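You operate a simulated robot arm through the tools that you are given. There is no shell and no other tool. Be economical: measure what you need, move in short steps, check, and stop when the job is done.

The job below is to be done with a simulated robot arm. You get a single attempt, and the scene is never put back.

Task
Shake bottles R4 and N6 at 240 rpm till DONE lights.
Fine: leave them in the shaker and turn its dial back to 0.

The check looks at the end state, three seconds after you hand in, the way a careful person would. Anything else that was tipped, shoved, dropped, spilled or broken makes it a failure.

Robot
A 6-joint arm with a two-finger parallel gripper, fixed in place. Base frame: the origin is at the foot of the arm, x ahead of it, y to its left, z up; the work surface is at about z = 0.803. Units: m, rad, N and s.
With the tool pointing down near the work surface it reaches from about 0.26 to 0.68 m from the base axis. Its first joint turns from -1.152 to 1.152 rad. Payload 2.9 kg.
Tool frame: the origin (TCP) lies between the finger pads and is the grasp point; the fingertips stand 0.03 m ahead of it; z points along the fingers, y is the line along which they close. The gripper opens to 0.11 m. The fingers are 0.02 m wide and 0.01 m thick; the gripper's body (0.048 by 0.112 m) begins 0.055 m behind the TCP.
Orientation is that of the tool frame in the base frame, as a unit quaternion [x, y, z, w]. With the fingers straight down and closing along the base's y, the tool's x points along the base's -x, its y along +y and its z along -z.

Tools
- The arm moves only by the tool servo_tool. Its argument "moves" is a list that holds one entry, the list of rows, each a list of 7 numbers: the shift along the tool's x, y, z in units of 150 mm (1.0 is 150 mm), then the turn, a rotation vector about the tool's x, y, z in units of 60 degrees (1.0 is 60 degrees), then the finger opening in m, from 0 to 0.11. In form: [[[tx, ty, tz, ax, ay, az, jaw], ...]]. A call has 1 to 12 rows; each row is the pose to reach, as a shift and turn from the pose commanded when the call began, along the tool's axes at that moment. A call with a number of a shift or a turn outside -1 to 1 is refused whole. Rows are played at 5 a second. More than 0.05 m and 0.15 rad between two rows, or a gripper value outside its range, and nothing of the call is played. A pose out of reach is approached as far as the arm can. The call stops where the force on the tool passes 40 N (or 10 N more than at its start, if that is more) or the arm is blocked; 0.2 s more then pass. Each finger travels about 0.108 m/s and halts on what it meets, pressing with about 37 N; the grip force reading is that of the motor and also rises with nothing between the fingers. The clock runs only during rows and for 0.2 s after the last one: add rows that repeat a pose to give the fingers time. The reply holds the time, the measured pose of the TCP, the force on the tool along the base axes, the opening and the grip force, in the units named above and with some noise, and new pictures: "views" is both (left out), scene, wrist or none.
- Cameras (640 x 400 px; columns grow to the right, rows downward): "scene" is fixed at [0.061, 0.4187, 1.3985]; the picture's right is [-0.89, -0.46, 0.00], its down [-0.20, 0.39, -0.90] and it looks along [0.41, -0.80, -0.44] (base axes); focal length 355 px, centre (320, 200). "wrist" rides on the gripper at [0.072, 0.017, -0.103] in the tool frame; the picture's right is [-0.23, 0.97, 0.00], its down [-0.76, -0.18, -0.62] and it looks along [-0.61, -0.14, 0.78] (tool axes); focal length 222 px, centre (320, 200). There is no depth. A picture from a camera that has moved, and an enlarged one, comes with that camera's place and axes in the base frame and with its lens.
- zoom(camera, box): a new picture of the part [left, top, right, bottom] of that camera's present view, enlarged. The clock stands still meanwhile.
- sign_off(): hands the job in; it is judged then, once.

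Go step by step. Nothing tells you positions but the pictures and the camera data: compare them with the known pose of the tool, close in by small moves and look again before you grip or let go. The budget is 120 turns and 200 pictures, counting those below and the enlarged ones. Unless the task says otherwise, let go and move clear before handing in, and close with one line.

The tools are called after ">>>" as name(argument=value, ...) on one line, values as JSON. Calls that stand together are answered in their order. servo_tool: Moves the arm, as the interface text tells. Its arguments: {"type":"object","properties":{"moves":{"type":"array","items":{"type":"array","items":{"type":"array","items":{"type":"number"}}}},"views":{"type":"string","enum":["both","scene","wrist","none"]}},"required":["moves"]} The other tools are called the same way: zoom (camera, box) takes an enlarged picture of a part of a camera's view; sign_off () hands the job in.

At the start:

```text
clock: 0.0
eef_pos: [0.2805, -0.3087, 1.1736]
orientation: [0.0, 1.0, 0.0, 0.0]
wrist_force: [-0.9, -0.3, -0.8]
grip_width: 0.1099
finger_force: 0.0
```

scene: 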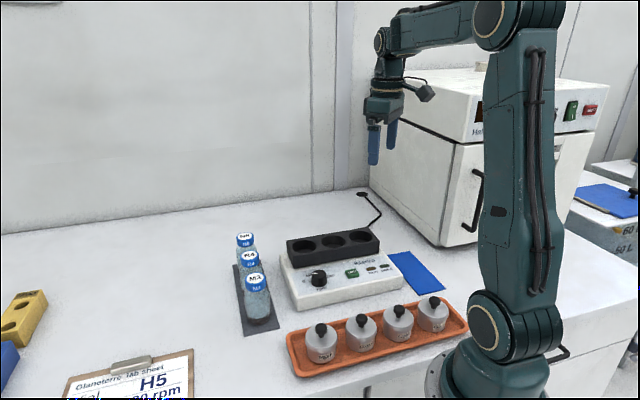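
wrist: 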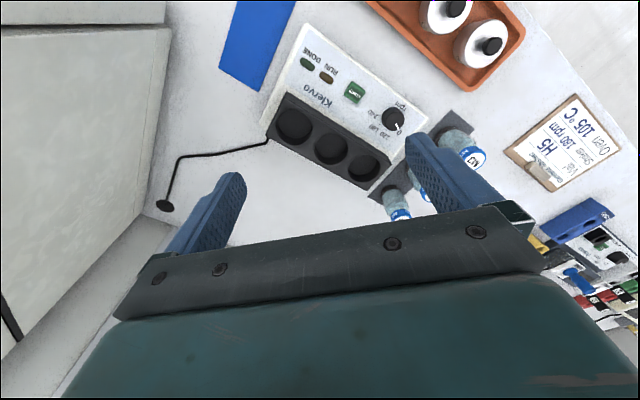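

I see a shaker with three wells, a dial, a green start button and lamps, and three bottles on a dark mat beside it. I'll zoom in for details.

>>> zoom(camera="scene", box=[220, 180, 460, 330])

>>> zoom(camera="wrist", box=[240, 0, 640, 250])

>>> zoom(camera="scene", box=[220, 220, 300, 340])

>>> zoom(camera="scene", box=[60, 340, 220, 400])

```text
2.67 times, centred on (340, 255) of scene
camera zoom: at [0.061, 0.4187, 1.3985], right [-0.89, -0.46, 0.0], down [-0.2, 0.39, -0.9], along [0.41, -0.8, -0.44], focal length 946 px, centre (267, 53)
```

zoom: 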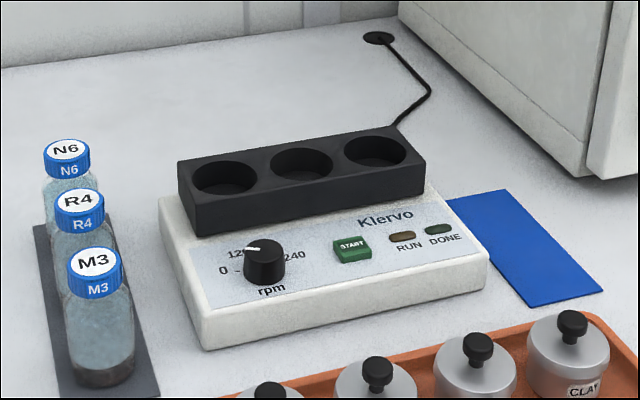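

```text
1.60 times, centred on (440, 125) of wrist
camera zoom: at [0.2102, -0.2926, 1.2764], right [0.23, 0.97, 0.0], down [0.76, -0.18, 0.62], along [0.61, -0.14, -0.78], focal length 355 px, centre (128, 320)
```

zoom: 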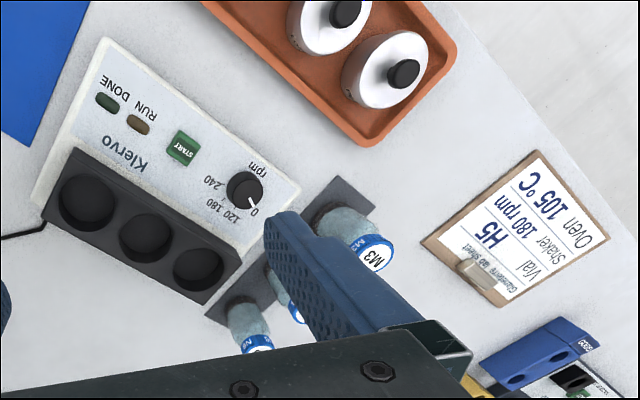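

```text
3.33 times, centred on (260, 280) of scene
camera zoom: at [0.061, 0.4187, 1.3985], right [-0.89, -0.46, 0.0], down [-0.2, 0.39, -0.9], along [0.41, -0.8, -0.44], focal length 1182 px, centre (520, -67)
```

zoom: 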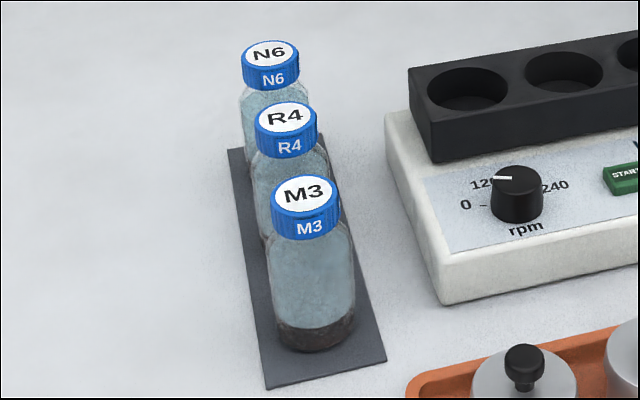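

```text
4.00 times, centred on (140, 370) of scene
camera zoom: at [0.061, 0.4187, 1.3985], right [-0.89, -0.46, 0.0], down [-0.2, 0.39, -0.9], along [0.41, -0.8, -0.44], focal length 1419 px, centre (1040, -480)
```

zoom: 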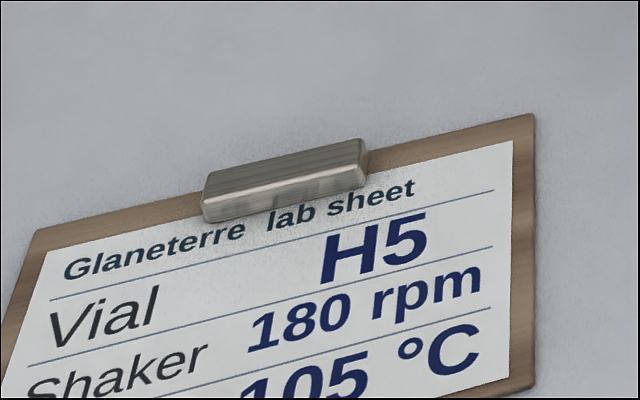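

The sheet on the clipboard says 180 rpm for another vial. My job is 240 rpm. Estimates so far:

| Item | x | y | Notes |
|---|---|---|---|
| M3 | 0.458 | -0.055 | |
| R4 | 0.52 | -0.117 | |
| N6 | 0.584 | -0.181 | |
| Well nearest the bottles | 0.456 | -0.256 | |
| Middle well | 0.398 | -0.314 | |
| Far well | 0.340 | -0.369 | |

Cap tops are at z≈0.918 and the well block top at z≈0.882. I'll turn the tool 45° and move over the bottles.

>>> servo_tool(moves=[[[-0.133, 0.107, 0, 0, 0, 0.125, 0.11], [-0.267, 0.213, 0, 0, 0, 0.25, 0.11], [-0.4, 0.32, 0, 0, 0, 0.375, 0.11], [-0.533, 0.427, 0, 0, 0, 0.5, 0.11], [-0.667, 0.533, 0, 0, 0, 0.625, 0.11], [-0.8, 0.64, 0, 0, 0, 0.75, 0.11]]])

```text
clock: 1.4
eef_pos: [0.4012, -0.2148, 1.1723]
orientation: [0.384, 0.923, -0.001, 0.0]
wrist_force: [0.3, -0.4, 0.1]
grip_width: 0.1101
finger_force: 0.0
camera wrist: at [0.3628, -0.1513, 1.2766], right [0.85, 0.53, 0.0], down [0.41, -0.67, 0.62], along [0.33, -0.53, -0.78], focal length 222 px, centre (320, 200)
```

scene: 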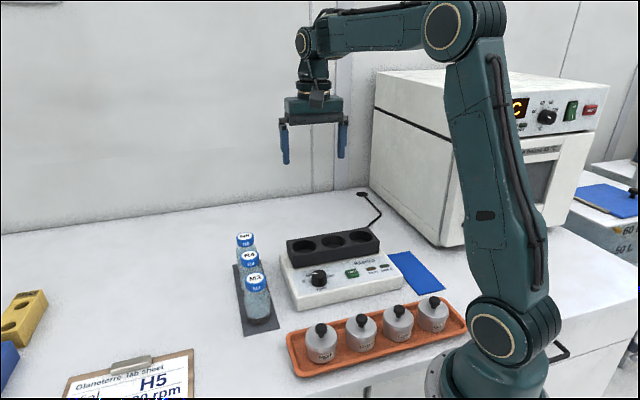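
wrist: 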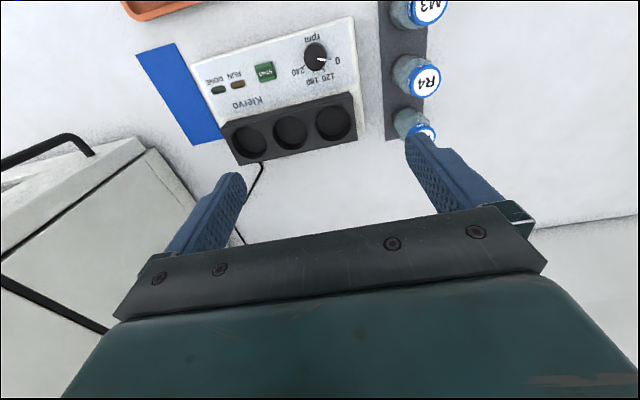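

The tool is turned and above the area. I'll zoom in to refine positions.

>>> zoom(camera="wrist", box=[200, 0, 456, 160])

>>> zoom(camera="scene", box=[276, 220, 404, 300])

```text
2.50 times, centred on (328, 80) of wrist
camera zoom: at [0.3628, -0.1513, 1.2766], right [0.85, 0.53, 0.0], down [0.41, -0.67, 0.62], along [0.33, -0.53, -0.78], focal length 555 px, centre (300, 500)
```

zoom: 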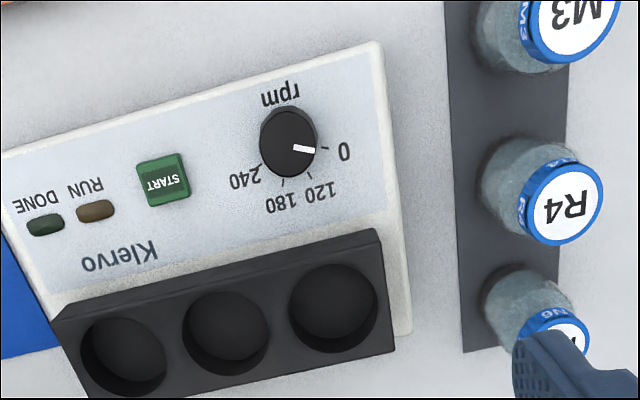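

```text
5.00 times, centred on (340, 260) of scene
camera zoom: at [0.061, 0.4187, 1.3985], right [-0.89, -0.46, 0.0], down [-0.2, 0.39, -0.9], along [0.41, -0.8, -0.44], focal length 1774 px, centre (220, -100)
```

zoom: 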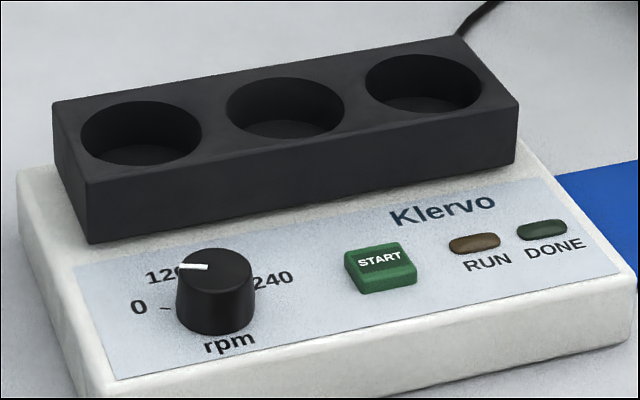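

The dial points at 0 and runs clockwise through 120 and 180 to 240. Next I'll go over R4 and come lower to check the position.

>>> servo_tool(moves=[[[-0.05, 0.3, 0, 0, 0, 0, 0.11], [-0.1, 0.6, 0, 0, 0, 0, 0.11], [-0.17, 0.9, 0, 0, 0, 0, 0.11], [-0.17, 1.0, 0.25, 0, 0, 0, 0.11], [-0.17, 1.0, 0.5, 0, 0, 0, 0.11], [-0.17, 1.0, 0.75, 0, 0, 0, 0.11], [-0.17, 1.0, 0.9, 0, 0, 0, 0.11], [-0.17, 1.0, 0.9, 0, 0, 0, 0.11]]])

```text
clock: 3.2
eef_pos: [0.5251, -0.1251, 1.0372]
orientation: [0.383, 0.924, -0.001, 0.0]
wrist_force: [-0.2, -0.2, 0.6]
grip_width: 0.1097
finger_force: 0.1
camera wrist: at [0.4866, -0.062, 1.1407], right [0.85, 0.53, 0.0], down [0.41, -0.66, 0.62], along [0.33, -0.53, -0.78], focal length 222 px, centre (320, 200)
```

scene: 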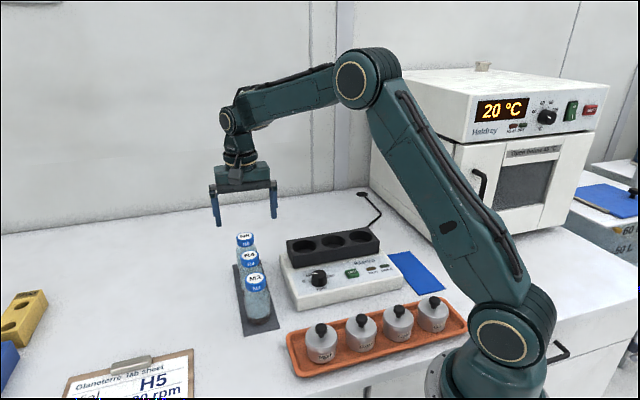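
wrist: 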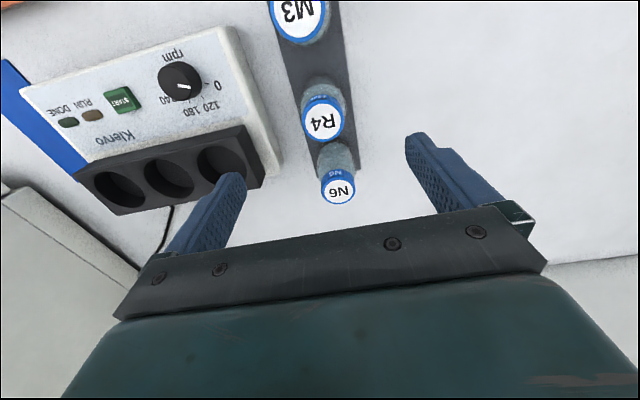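

From two views R4 is at (0.5315, -0.1285), N6 at (0.596, -0.194), and the cap tops are at about z=0.908. I'll lower with open fingers on either side of R4.

>>> servo_tool(moves=[[[-0.046, 0.014, 0.2, 0, 0, 0, 0.11], [-0.046, 0.014, 0.4, 0, 0, 0, 0.11], [-0.046, 0.014, 0.6, 0, 0, 0, 0.11], [-0.046, 0.014, 0.8, 0, 0, 0, 0.11], [-0.046, 0.014, 0.9, 0, 0, 0, 0.11], [-0.046, 0.014, 1.0, 0, 0, 0, 0.11], [-0.046, 0.014, 1.0, 0, 0, 0, 0.11]]])

>>> zoom(camera="scene", box=[196, 190, 324, 270])

```text
clock: 4.8
eef_pos: [0.5321, -0.1274, 0.8869]
orientation: [0.383, 0.924, -0.001, 0.001]
wrist_force: [-0.4, -0.3, 0.1]
grip_width: 0.1102
finger_force: 0.0
camera wrist: at [0.4931, -0.0652, 0.9906], right [0.85, 0.53, 0.0], down [0.41, -0.66, 0.62], along [0.33, -0.53, -0.78], focal length 222 px, centre (320, 200)
```

scene: 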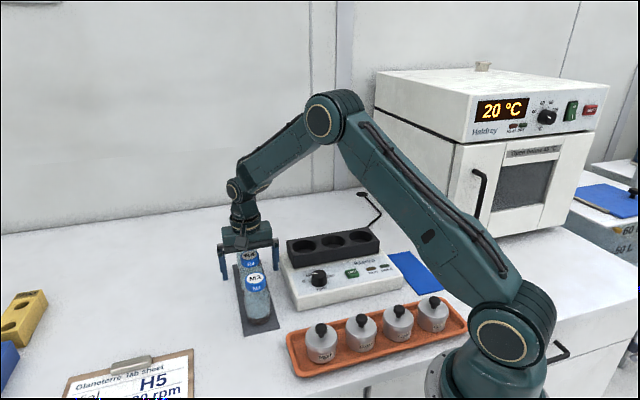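
wrist: 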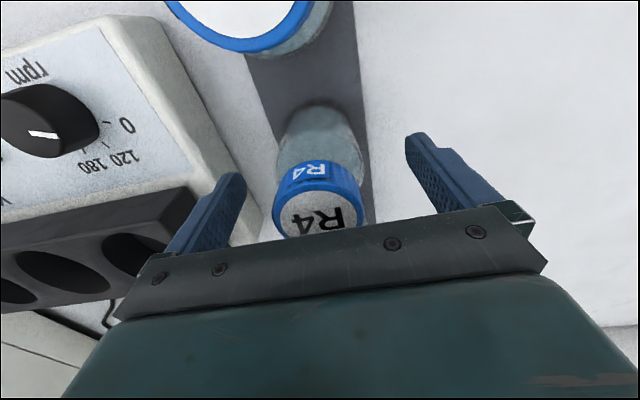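

```text
5.00 times, centred on (260, 230) of scene
camera zoom: at [0.061, 0.4187, 1.3985], right [-0.89, -0.46, 0.0], down [-0.2, 0.39, -0.9], along [0.41, -0.8, -0.44], focal length 1774 px, centre (620, 50)
```

zoom: 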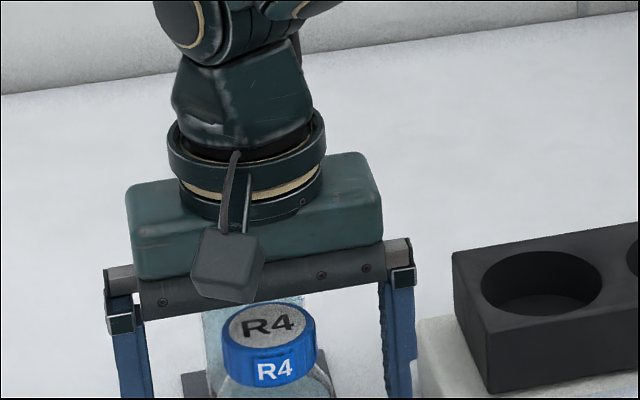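

R4 is centred between the fingers, so I'll close on it.

>>> servo_tool(moves=[[[0, 0, 0, 0, 0, 0, 0.08], [0, 0, 0, 0, 0, 0, 0.06], [0, 0, 0, 0, 0, 0, 0.04], [0, 0, 0, 0, 0, 0, 0.03], [0, 0, 0, 0, 0, 0, 0.03]]], views="wrist")

```text
clock: 6.0
eef_pos: [0.5325, -0.1281, 0.888]
orientation: [0.383, 0.924, 0.001, -0.001]
wrist_force: [-1.8, -2.0, 0.8]
grip_width: 0.0553
finger_force: 37.6
camera wrist: at [0.4931, -0.0654, 0.9908], right [0.85, 0.53, 0.0], down [0.41, -0.66, 0.62], along [0.33, -0.53, -0.78], focal length 222 px, centre (320, 200)
```

wrist: 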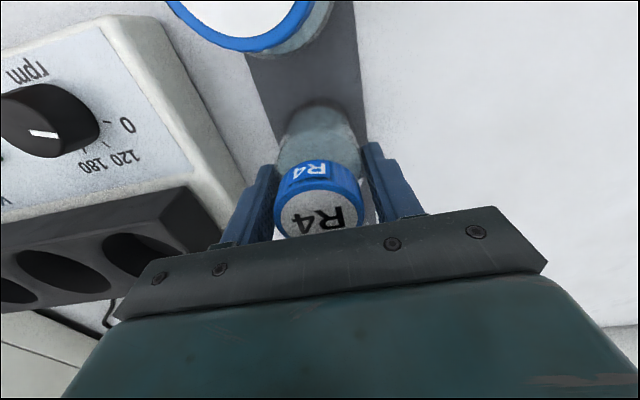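

R4 is held at 0.055 m. I'll lift it clear and check the grip.

>>> servo_tool(moves=[[[0, 0, -0.1, 0, 0, 0, 0.03], [0, 0, -0.3, 0, 0, 0, 0.03], [0, 0, -0.5, 0, 0, 0, 0.03], [0, 0, -0.7, 0, 0, 0, 0.03], [0, 0, -0.9, 0, 0, 0, 0.03], [0, 0, -0.95, 0, 0, 0, 0.03], [0, 0, -0.95, 0, 0, 0, 0.03]]], views="scene")

```text
clock: 7.6
eef_pos: [0.5333, -0.1291, 1.0313]
orientation: [0.383, 0.924, 0.0, -0.001]
wrist_force: [0.3, -0.3, -2.9]
grip_width: 0.0555
finger_force: 37.2
```

scene: 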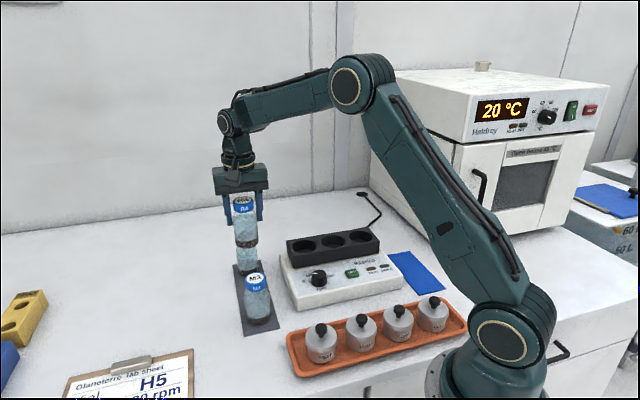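

R4 is lifted cleanly. Now I'll carry it over toward the far well.

>>> servo_tool(moves=[[[-0.04, -0.2, 0, 0, 0, 0, 0.03], [-0.08, -0.4, 0, 0, 0, 0, 0.03], [-0.12, -0.6, 0, 0, 0, 0, 0.03], [-0.16, -0.8, 0, 0, 0, 0, 0.03], [-0.2, -1.0, 0, 0, 0, 0, 0.03]]], views="none")

>>> servo_tool(moves=[[[-0.01, -0.2, 0, 0, 0, 0, 0.03], [-0.02, -0.4, 0, 0, 0, 0, 0.03], [-0.03, -0.6, 0, 0, 0, 0, 0.03], [-0.036, -0.8, 0, 0, 0, 0, 0.03], [-0.036, -1.0, 0, 0, 0, 0, 0.03], [-0.036, -1.0, 0, 0, 0, 0, 0.03]]])

```text
clock: 8.8
eef_pos: [0.4486, -0.2553, 1.031]
orientation: [0.382, 0.924, 0.0, 0.0]
wrist_force: [0.5, -0.1, -2.6]
grip_width: 0.0552
finger_force: 37.0
```

```text
clock: 10.2
eef_pos: [0.3443, -0.365, 1.0316]
orientation: [0.382, 0.924, 0.001, 0.0]
wrist_force: [-0.5, 0.7, -2.8]
grip_width: 0.0552
finger_force: 36.7
camera wrist: at [0.3052, -0.3024, 1.1348], right [0.85, 0.53, 0.0], down [0.41, -0.66, 0.62], along [0.33, -0.53, -0.78], focal length 222 px, centre (320, 200)
```

scene: 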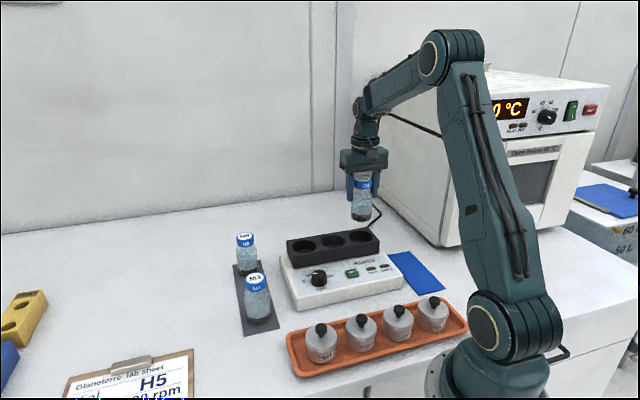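
wrist: 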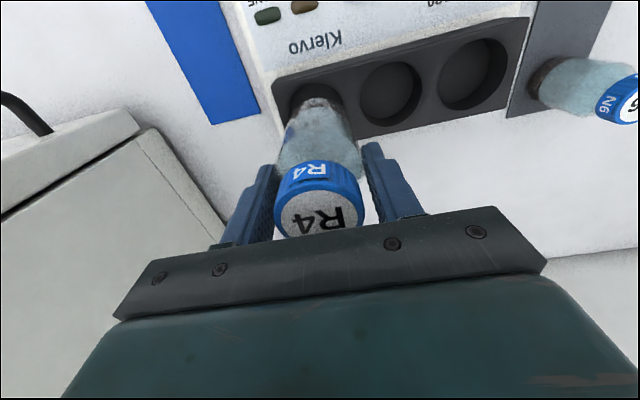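

Wells A and B re-measure at (0.4577, -0.2555) and (0.400, -0.3125), so far well C is at about (0.342, -0.369). I'll correct for that and lower R4 to just above the rim.

>>> servo_tool(moves=[[[-0.008, -0.03, 0.1, 0, 0, 0, 0.03], [-0.008, -0.03, 0.25, 0, 0, 0, 0.03], [-0.008, -0.03, 0.37, 0, 0, 0, 0.03], [-0.008, -0.03, 0.37, 0, 0, 0, 0.03]]])

>>> zoom(camera="scene", box=[276, 180, 404, 260])

>>> zoom(camera="wrist", box=[200, 40, 456, 200])

```text
clock: 11.2
eef_pos: [0.3407, -0.3696, 0.9749]
orientation: [0.383, 0.924, 0.0, 0.0]
wrist_force: [-0.5, 1.0, -2.8]
grip_width: 0.0553
finger_force: 37.0
camera wrist: at [0.3024, -0.3064, 1.0781], right [0.85, 0.53, 0.0], down [0.41, -0.66, 0.62], along [0.33, -0.53, -0.78], focal length 222 px, centre (320, 200)
```

scene: 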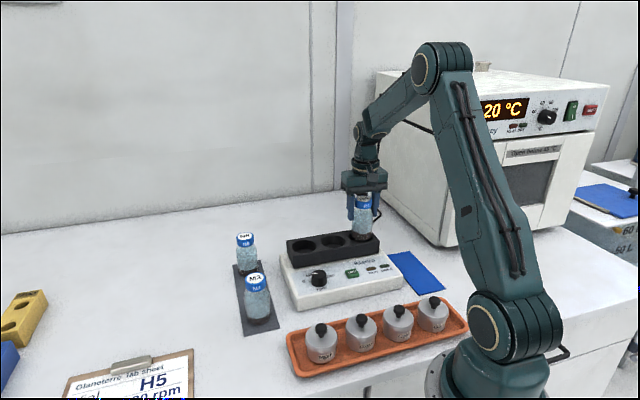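
wrist: 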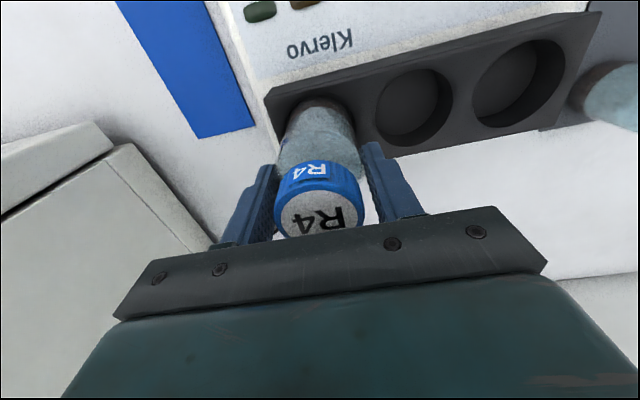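

```text
5.00 times, centred on (340, 220) of scene
camera zoom: at [0.0611, 0.4186, 1.3986], right [-0.89, -0.46, 0.0], down [-0.2, 0.39, -0.9], along [0.41, -0.8, -0.44], focal length 1774 px, centre (220, 100)
```

zoom: 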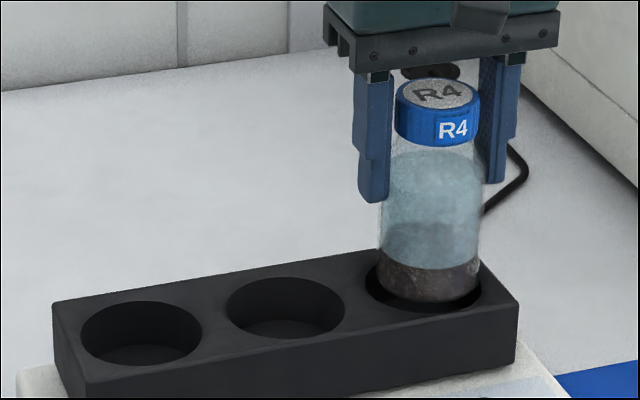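

```text
2.50 times, centred on (328, 120) of wrist
camera zoom: at [0.3024, -0.3064, 1.0781], right [0.85, 0.53, 0.0], down [0.41, -0.66, 0.62], along [0.33, -0.53, -0.78], focal length 555 px, centre (300, 400)
```

zoom: 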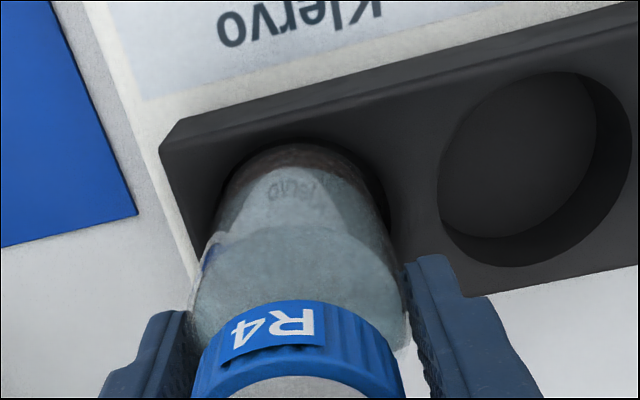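

The bottle base looks about 3–4 mm too far toward the panel and outward. I'll shift and check again.

>>> servo_tool(moves=[[[-0.014, 0.01, 0, 0, 0, 0, 0.03], [-0.028, 0.02, 0.01, 0, 0, 0, 0.03], [-0.028, 0.02, 0.03, 0, 0, 0, 0.03]]], views="none")

>>> zoom(camera="scene", box=[328, 200, 392, 240])

>>> zoom(camera="wrist", box=[256, 80, 384, 160])

```text
clock: 12.0
eef_pos: [0.3473, -0.3708, 0.9705]
orientation: [0.383, 0.924, 0.0, 0.0]
wrist_force: [0.6, 0.5, -2.2]
grip_width: 0.0552
finger_force: 37.1
```

```text
10.00 times, centred on (360, 220) of scene
camera zoom: at [0.0611, 0.4186, 1.3986], right [-0.89, -0.46, 0.0], down [-0.2, 0.39, -0.9], along [0.41, -0.8, -0.44], focal length 3547 px, centre (-80, 0)
```

zoom: 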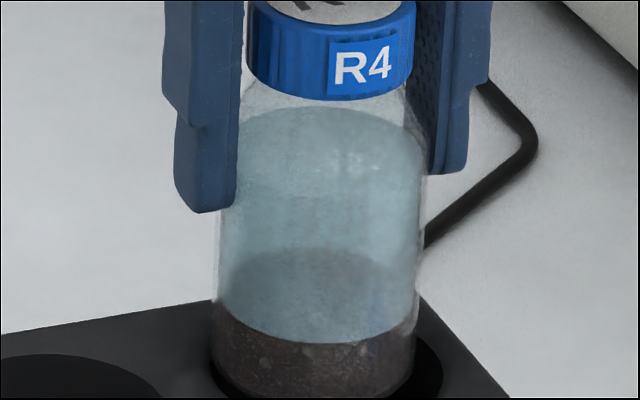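

```text
5.00 times, centred on (320, 120) of wrist
camera zoom: at [0.309, -0.3077, 1.074], right [0.85, 0.53, 0.0], down [0.41, -0.66, 0.62], along [0.33, -0.53, -0.78], focal length 1111 px, centre (320, 600)
```

zoom: 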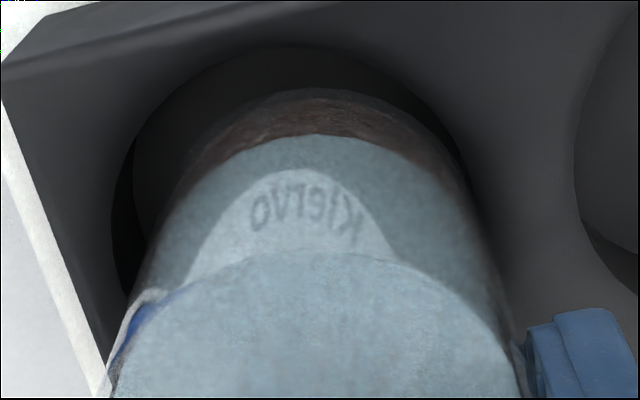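

That overshot slightly, so I'll bring it back about 2 mm on each axis and look again.

>>> servo_tool(moves=[[[0.006, -0.008, 0, 0, 0, 0, 0.03], [0.012, -0.016, 0, 0, 0, 0, 0.03], [0.012, -0.016, 0, 0, 0, 0, 0.03]]], views="none")

>>> zoom(camera="scene", box=[328, 210, 392, 250])

>>> zoom(camera="wrist", box=[256, 80, 384, 160])

```text
clock: 12.8
eef_pos: [0.3441, -0.3713, 0.971]
orientation: [0.382, 0.924, 0.0, 0.0]
wrist_force: [1.0, 0.7, -3.4]
grip_width: 0.0552
finger_force: 36.9
```

```text
10.00 times, centred on (360, 230) of scene
camera zoom: at [0.0611, 0.4186, 1.3986], right [-0.89, -0.46, 0.0], down [-0.2, 0.39, -0.9], along [0.41, -0.8, -0.44], focal length 3547 px, centre (-80, -100)
```

zoom: 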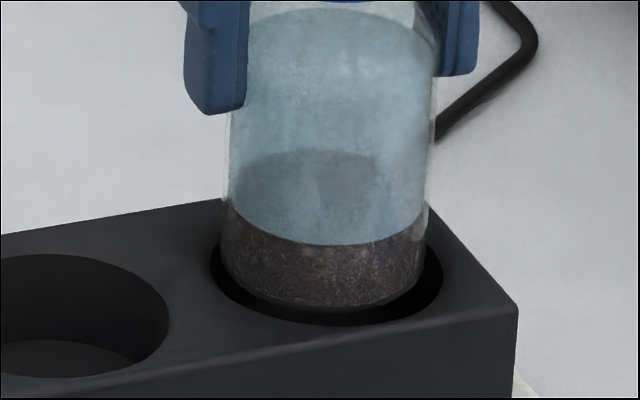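

```text
5.00 times, centred on (320, 120) of wrist
camera zoom: at [0.3063, -0.3081, 1.0739], right [0.85, 0.53, 0.0], down [0.41, -0.66, 0.62], along [0.33, -0.53, -0.78], focal length 1111 px, centre (320, 600)
```

zoom: 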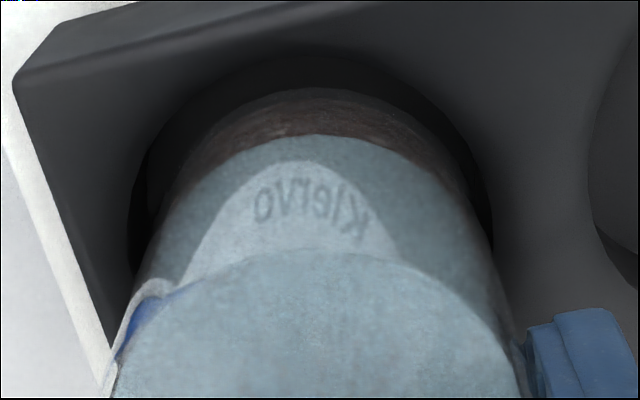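

It's well centred in both views. I'll lower it into the well in small steps.

>>> servo_tool(moves=[[[0, 0, 0.03, 0, 0, 0, 0.03], [0, 0, 0.06, 0, 0, 0, 0.03], [0, 0, 0.09, 0, 0, 0, 0.03], [0, 0, 0.12, 0, 0, 0, 0.03], [0, 0, 0.15, 0, 0, 0, 0.03]]], views="none")

>>> zoom(camera="scene", box=[312, 180, 408, 240])

>>> zoom(camera="wrist", box=[256, 80, 384, 160])

```text
clock: 14.0
eef_pos: [0.3449, -0.3706, 0.9484]
orientation: [0.383, 0.924, 0.0, 0.0]
wrist_force: [-0.6, 0.1, -1.9]
grip_width: 0.0554
finger_force: 36.4
```

```text
6.67 times, centred on (360, 210) of scene
camera zoom: at [0.0611, 0.4186, 1.3986], right [-0.89, -0.46, 0.0], down [-0.2, 0.39, -0.9], along [0.41, -0.8, -0.44], focal length 2365 px, centre (53, 133)
```

zoom: 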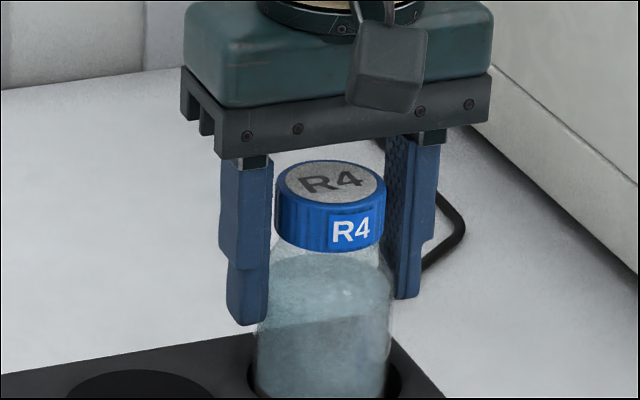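

```text
5.00 times, centred on (320, 120) of wrist
camera zoom: at [0.3068, -0.308, 1.0514], right [0.85, 0.53, 0.0], down [0.41, -0.66, 0.62], along [0.33, -0.53, -0.78], focal length 1111 px, centre (320, 600)
```

zoom: 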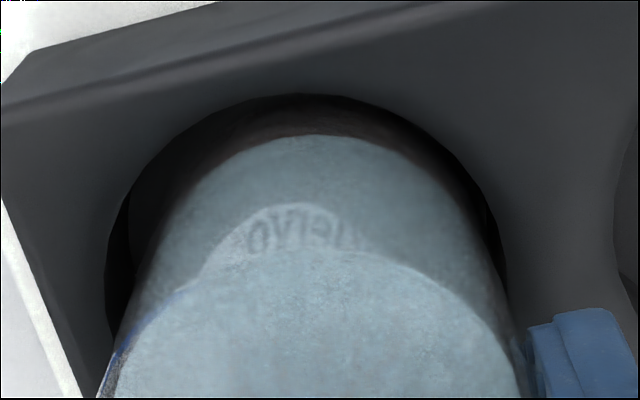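

It's inside the well with no contact force. I'll carry on down until it meets the floor.

>>> servo_tool(moves=[[[0, 0, 0.015, 0, 0, 0, 0.03], [0, 0, 0.03, 0, 0, 0, 0.03], [0, 0, 0.045, 0, 0, 0, 0.03], [0, 0, 0.06, 0, 0, 0, 0.03]]], views="none")

```text
clock: 15.0
eef_pos: [0.345, -0.3716, 0.942]
orientation: [0.383, 0.924, -0.001, 0.002]
wrist_force: [-4.3, 4.3, 24.5]
grip_width: 0.0554
finger_force: 36.5
```

Contact at TCP z=0.942 is about where I expect the floor. I'll ease off slightly and check that it's seated.

>>> servo_tool(moves=[[[0, 0, -0.01, 0, 0, 0, 0.03], [0, 0, -0.013, 0, 0, 0, 0.03]]], views="none")

>>> zoom(camera="scene", box=[312, 190, 408, 250])

>>> zoom(camera="wrist", box=[256, 90, 384, 170])

```text
clock: 15.6
eef_pos: [0.3462, -0.3715, 0.9408]
orientation: [0.383, 0.924, -0.001, 0.001]
wrist_force: [2.8, -2.2, 15.3]
grip_width: 0.055
finger_force: 37.1
```

```text
6.67 times, centred on (360, 220) of scene
camera zoom: at [0.0609, 0.4188, 1.3985], right [-0.89, -0.46, 0.0], down [-0.2, 0.39, -0.9], along [0.41, -0.8, -0.43], focal length 2365 px, centre (53, 67)
```

zoom: 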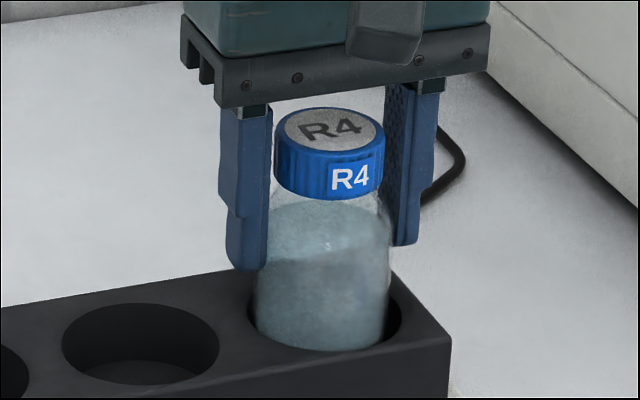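

```text
5.00 times, centred on (320, 130) of wrist
camera zoom: at [0.3066, -0.3082, 1.0445], right [0.85, 0.53, 0.0], down [0.41, -0.66, 0.63], along [0.33, -0.53, -0.78], focal length 1111 px, centre (320, 550)
```

zoom: 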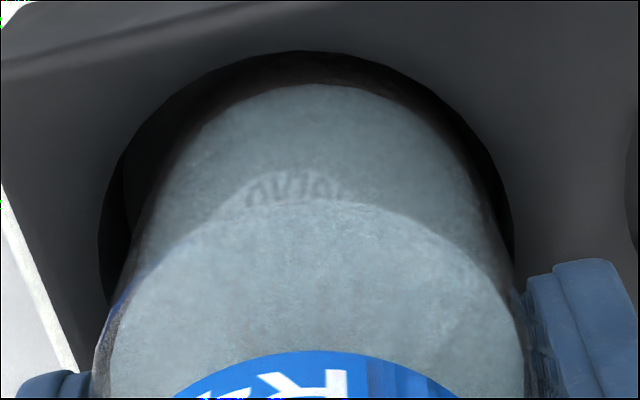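

R4 sits upright in the far well, so I'll open and rise clear.

>>> servo_tool(moves=[[[0, 0, 0, 0, 0, 0, 0.065], [0, 0, 0, 0, 0, 0, 0.08], [0, 0, 0, 0, 0, 0, 0.09], [0, 0, -0.1, 0, 0, 0, 0.09], [0, 0, -0.3, 0, 0, 0, 0.09], [0, 0, -0.55, 0, 0, 0, 0.09], [0, 0, -0.6, 0, 0, 0, 0.09]]])

>>> zoom(camera="scene", box=[276, 190, 404, 270])

```text
clock: 17.2
eef_pos: [0.3436, -0.3709, 1.0323]
orientation: [0.383, 0.924, 0.0, -0.001]
wrist_force: [-0.2, -0.1, -0.1]
grip_width: 0.0899
finger_force: 0.0
camera wrist: at [0.3058, -0.3075, 1.1348], right [0.85, 0.53, 0.0], down [0.41, -0.66, 0.62], along [0.33, -0.53, -0.78], focal length 222 px, centre (320, 200)
```

scene: 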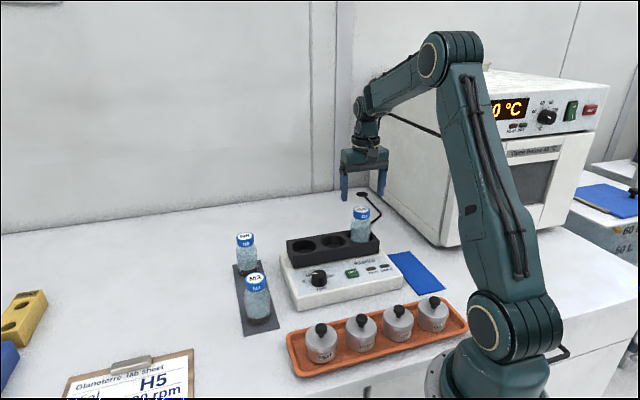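
wrist: 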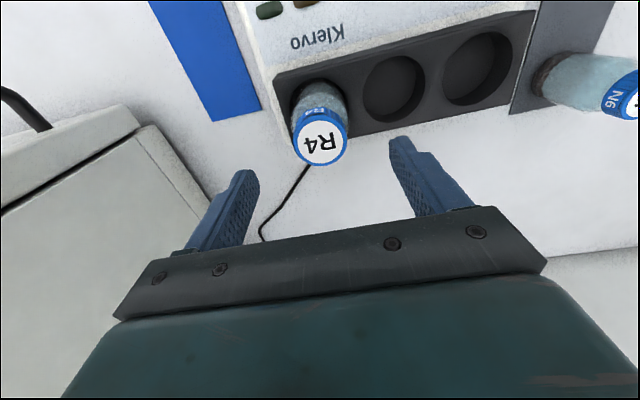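

```text
5.00 times, centred on (340, 230) of scene
camera zoom: at [0.061, 0.4187, 1.3985], right [-0.89, -0.46, 0.0], down [-0.2, 0.39, -0.9], along [0.41, -0.8, -0.44], focal length 1774 px, centre (220, 50)
```

zoom: 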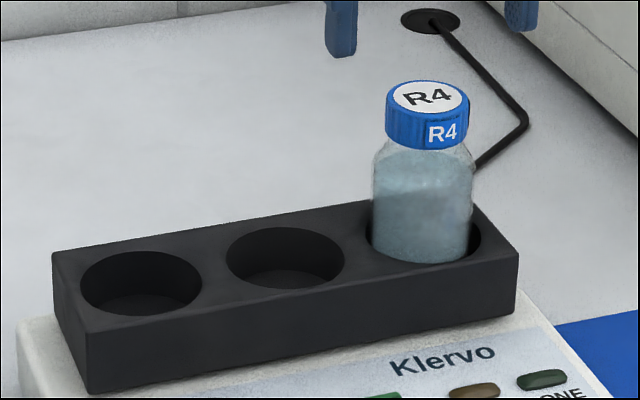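

R4 is seated well. Now I'll move over N6.

>>> servo_tool(moves=[[[-0.036, 0.2, 0, 0, 0, 0, 0.11], [-0.07, 0.4, 0, 0, 0, 0, 0.11], [-0.11, 0.6, 0, 0, 0, 0, 0.11], [-0.14, 0.8, 0, 0, 0, 0, 0.11], [-0.18, 1.0, 0, 0, 0, 0, 0.11]]], views="none")

>>> servo_tool(moves=[[[-0.036, 0.2, 0, 0, 0, 0, 0.11], [-0.07, 0.4, 0, 0, 0, 0, 0.11], [-0.11, 0.6, 0, 0, 0, 0, 0.11], [-0.14, 0.8, 0, 0, 0, 0, 0.11], [-0.18, 1.0, 0, 0, 0, 0, 0.11], [-0.18, 1.0, 0.1, 0, 0, 0, 0.11]]])

```text
clock: 18.4
eef_pos: [0.4713, -0.2831, 1.03]
orientation: [0.383, 0.924, 0.0, 0.0]
wrist_force: [1.4, 0.3, -0.7]
grip_width: 0.1098
finger_force: 0.1
```

```text
clock: 19.8
eef_pos: [0.5936, -0.1978, 1.0173]
orientation: [0.382, 0.924, 0.0, 0.0]
wrist_force: [-0.4, 0.7, -0.1]
grip_width: 0.1097
finger_force: 0.0
camera wrist: at [0.5554, -0.1351, 1.1201], right [0.85, 0.53, 0.0], down [0.41, -0.66, 0.62], along [0.33, -0.53, -0.78], focal length 222 px, centre (320, 200)
```

scene: 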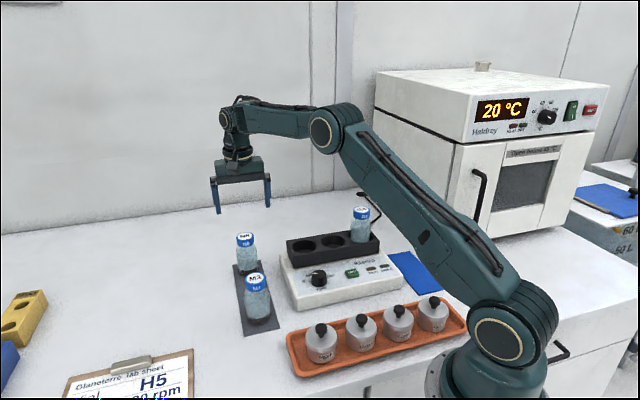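
wrist: 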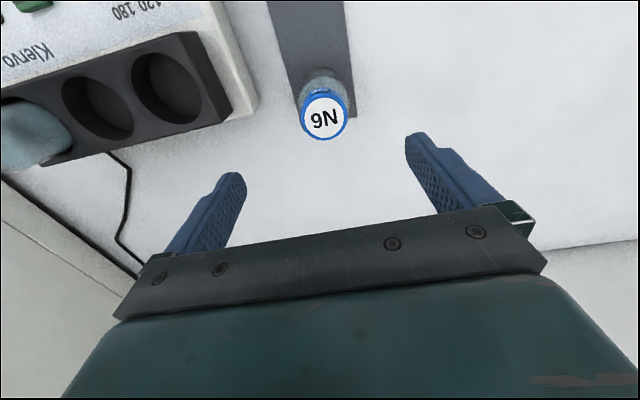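

N6 measures at (0.5966, -0.194). I'll lower over it.

>>> servo_tool(moves=[[[0.01, 0.032, 0.2, 0, 0, 0, 0.11], [0.01, 0.032, 0.4, 0, 0, 0, 0.11], [0.01, 0.032, 0.6, 0, 0, 0, 0.11], [0.01, 0.032, 0.75, 0, 0, 0, 0.11], [0.01, 0.032, 0.87, 0, 0, 0, 0.11], [0.01, 0.032, 0.87, 0, 0, 0, 0.11]]])

```text
clock: 21.2
eef_pos: [0.5965, -0.1935, 0.8851]
orientation: [0.383, 0.924, 0.0, 0.0]
wrist_force: [-1.3, 0.2, 0.6]
grip_width: 0.1099
finger_force: 0.0
camera wrist: at [0.5578, -0.1301, 0.9887], right [0.85, 0.53, 0.0], down [0.41, -0.66, 0.62], along [0.33, -0.53, -0.78], focal length 222 px, centre (320, 200)
```

scene: 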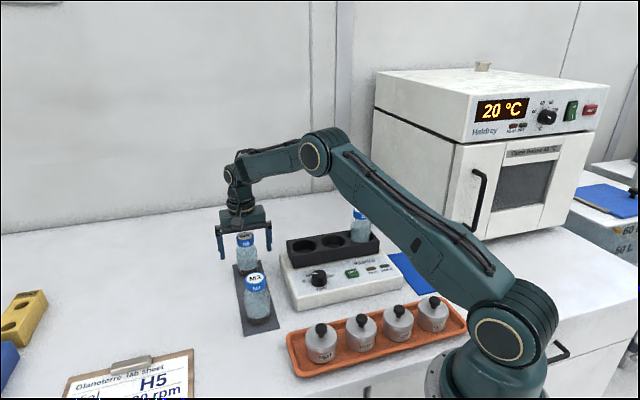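
wrist: 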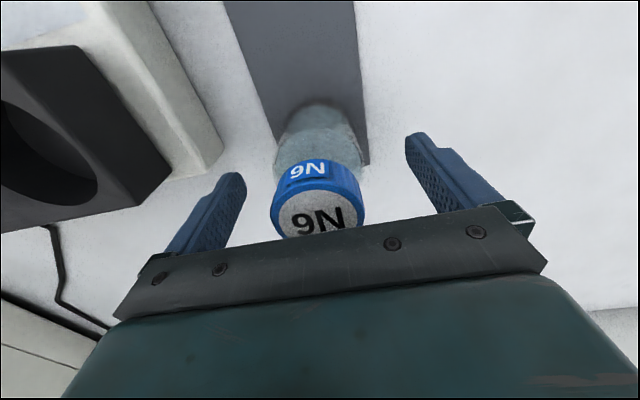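

N6 is centred, so I'll close and lift.

>>> servo_tool(moves=[[[0, 0, 0, 0, 0, 0, 0.08], [0, 0, 0, 0, 0, 0, 0.06], [0, 0, 0, 0, 0, 0, 0.04], [0, 0, 0, 0, 0, 0, 0.03], [0, 0, 0, 0, 0, 0, 0.03]]], views="none")

>>> servo_tool(moves=[[[0, 0, -0.1, 0, 0, 0, 0.03], [0, 0, -0.3, 0, 0, 0, 0.03], [0, 0, -0.5, 0, 0, 0, 0.03], [0, 0, -0.7, 0, 0, 0, 0.03], [0, 0, -0.9, 0, 0, 0, 0.03], [0, 0, -0.95, 0, 0, 0, 0.03], [0, 0, -0.95, 0, 0, 0, 0.03]]], views="scene")

```text
clock: 22.4
eef_pos: [0.5966, -0.1926, 0.8858]
orientation: [0.383, 0.924, -0.001, 0.0]
wrist_force: [-0.3, -0.7, 0.0]
grip_width: 0.0552
finger_force: 36.6
```

```text
clock: 24.0
eef_pos: [0.5984, -0.1918, 1.0266]
orientation: [0.383, 0.924, 0.0, 0.0]
wrist_force: [-0.4, -0.3, -3.0]
grip_width: 0.0549
finger_force: 36.4
```

scene: 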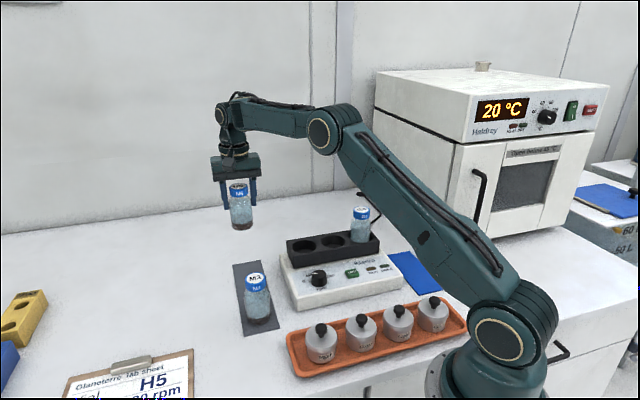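

N6 is held. I'll carry it to the near well, A, and stop just above the rim.

>>> servo_tool(moves=[[[0.07, -0.2, 0, 0, 0, 0, 0.03], [0.14, -0.4, 0, 0, 0, 0, 0.03], [0.21, -0.6, 0, 0, 0, 0, 0.03], [0.28, -0.8, 0, 0, 0, 0, 0.03], [0.356, -0.964, 0, 0, 0, 0, 0.03], [0.356, -0.964, 0.2, 0, 0, 0, 0.03], [0.356, -0.964, 0.35, 0, 0, 0, 0.03], [0.356, -0.964, 0.35, 0, 0, 0, 0.03]]], views="none")

>>> zoom(camera="scene", box=[260, 195, 356, 255])

>>> zoom(camera="wrist", box=[256, 80, 384, 160])

```text
clock: 25.8
eef_pos: [0.457, -0.2585, 0.9751]
orientation: [0.383, 0.924, 0.0, 0.0]
wrist_force: [-0.2, -0.9, -2.9]
grip_width: 0.0552
finger_force: 36.9
```

```text
6.67 times, centred on (308, 225) of scene
camera zoom: at [0.0611, 0.4186, 1.3986], right [-0.89, -0.46, 0.0], down [-0.2, 0.39, -0.9], along [0.41, -0.8, -0.44], focal length 2365 px, centre (400, 33)
```

zoom: 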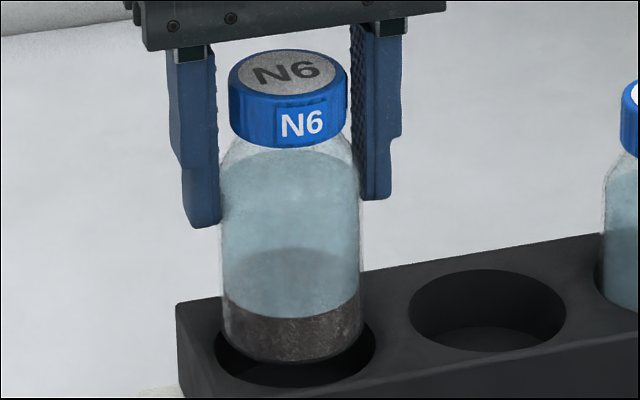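

```text
5.00 times, centred on (320, 120) of wrist
camera zoom: at [0.4189, -0.1946, 1.0793], right [0.85, 0.53, 0.0], down [0.41, -0.66, 0.62], along [0.33, -0.53, -0.78], focal length 1111 px, centre (320, 600)
```

zoom: 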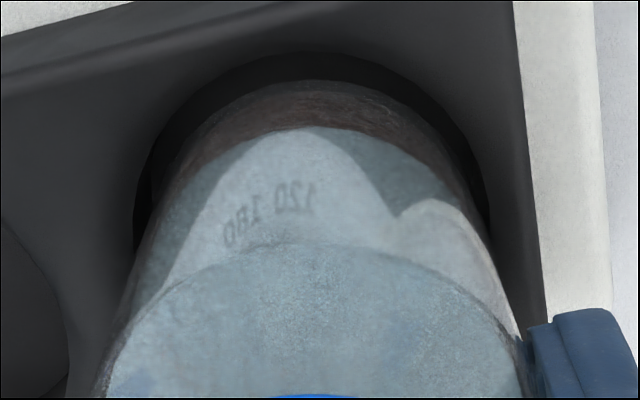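

It's centred over the well. I'll lower it in.

>>> servo_tool(moves=[[[0, 0, 0.04, 0, 0, 0, 0.03], [0, 0, 0.08, 0, 0, 0, 0.03], [0, 0, 0.12, 0, 0, 0, 0.03], [0, 0, 0.15, 0, 0, 0, 0.03], [0, 0, 0.18, 0, 0, 0, 0.03], [0, 0, 0.2, 0, 0, 0, 0.03], [0, 0, 0.215, 0, 0, 0, 0.03]]], views="none")

>>> zoom(camera="scene", box=[260, 205, 356, 265])

```text
clock: 27.4
eef_pos: [0.4591, -0.2572, 0.943]
orientation: [0.383, 0.924, -0.001, 0.0]
wrist_force: [0.5, -0.4, -2.8]
grip_width: 0.0552
finger_force: 37.4
```

```text
6.67 times, centred on (308, 235) of scene
camera zoom: at [0.0611, 0.4186, 1.3986], right [-0.89, -0.46, 0.0], down [-0.2, 0.39, -0.9], along [0.41, -0.8, -0.44], focal length 2365 px, centre (400, -33)
```

zoom: 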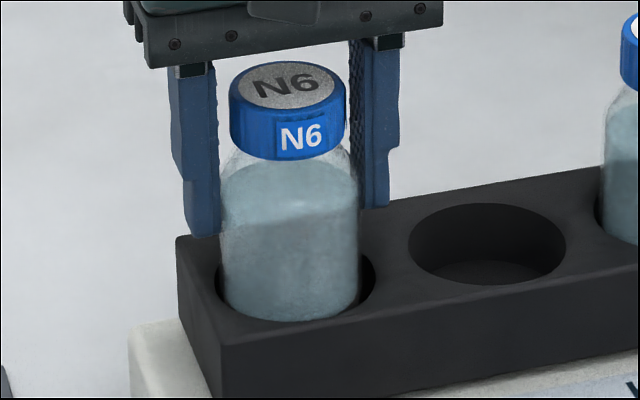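

There's no contact yet. I'll take a few more millimetres.

>>> servo_tool(moves=[[[0, 0, 0.01, 0, 0, 0, 0.03], [0, 0, 0.02, 0, 0, 0, 0.03], [0, 0, 0.025, 0, 0, 0, 0.03]]], views="none")

```text
clock: 28.2
eef_pos: [0.4576, -0.2575, 0.9404]
orientation: [0.382, 0.924, -0.001, 0.001]
wrist_force: [-0.3, 1.6, 5.1]
grip_width: 0.0551
finger_force: 37.0
```

N6 has touched the floor lightly. I'll release and rise.

>>> servo_tool(moves=[[[0, 0, 0.004, 0, 0, 0, 0.065], [0, 0, 0, 0, 0, 0, 0.08], [0, 0, 0, 0, 0, 0, 0.09], [0, 0, -0.1, 0, 0, 0, 0.09], [0, 0, -0.3, 0, 0, 0, 0.09], [0, 0, -0.55, 0, 0, 0, 0.09], [0, 0, -0.75, 0, 0, 0, 0.09], [0, 0, -0.75, 0, 0, 0, 0.09]]])

>>> zoom(camera="scene", box=[260, 200, 420, 300])

>>> zoom(camera="wrist", box=[160, 0, 400, 150])

```text
clock: 30.0
eef_pos: [0.4575, -0.2574, 1.0516]
orientation: [0.382, 0.924, 0.0, 0.001]
wrist_force: [0.3, 0.2, 0.4]
grip_width: 0.0901
finger_force: 0.0
camera wrist: at [0.4184, -0.1945, 1.1555], right [0.85, 0.53, 0.0], down [0.41, -0.66, 0.62], along [0.33, -0.53, -0.78], focal length 222 px, centre (320, 200)
```

scene: 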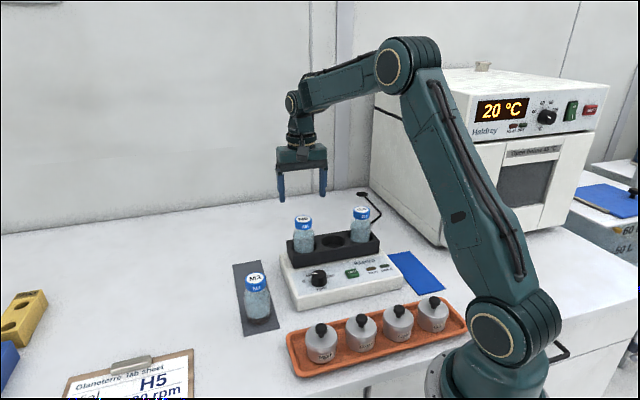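
wrist: 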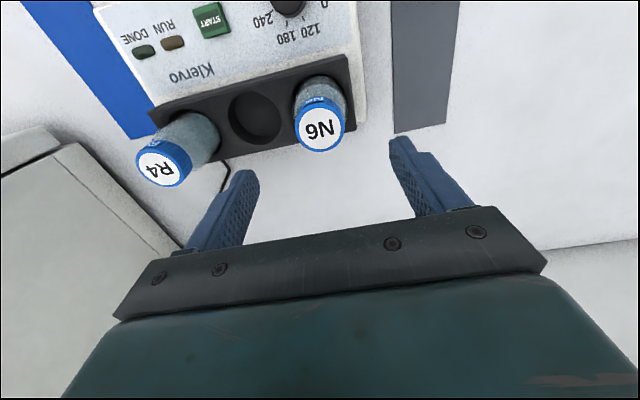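

```text
4.00 times, centred on (340, 250) of scene
camera zoom: at [0.061, 0.4187, 1.3985], right [-0.89, -0.46, 0.0], down [-0.2, 0.39, -0.9], along [0.41, -0.8, -0.44], focal length 1419 px, centre (240, 0)
```

zoom: 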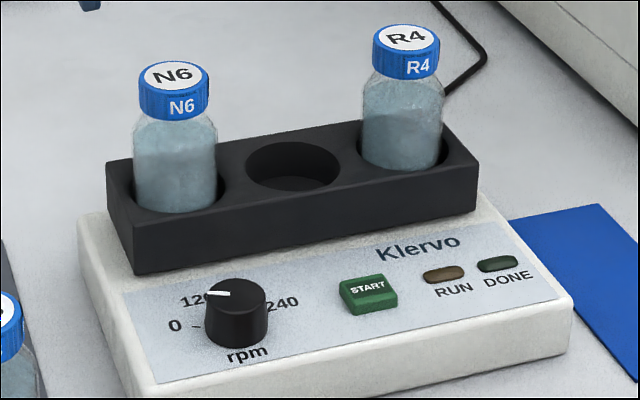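

```text
2.67 times, centred on (280, 75) of wrist
camera zoom: at [0.4184, -0.1945, 1.1555], right [0.85, 0.53, 0.0], down [0.41, -0.66, 0.62], along [0.33, -0.53, -0.78], focal length 592 px, centre (427, 533)
```

zoom: 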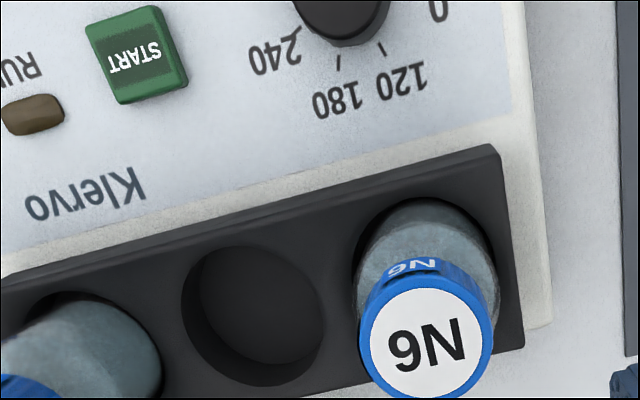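

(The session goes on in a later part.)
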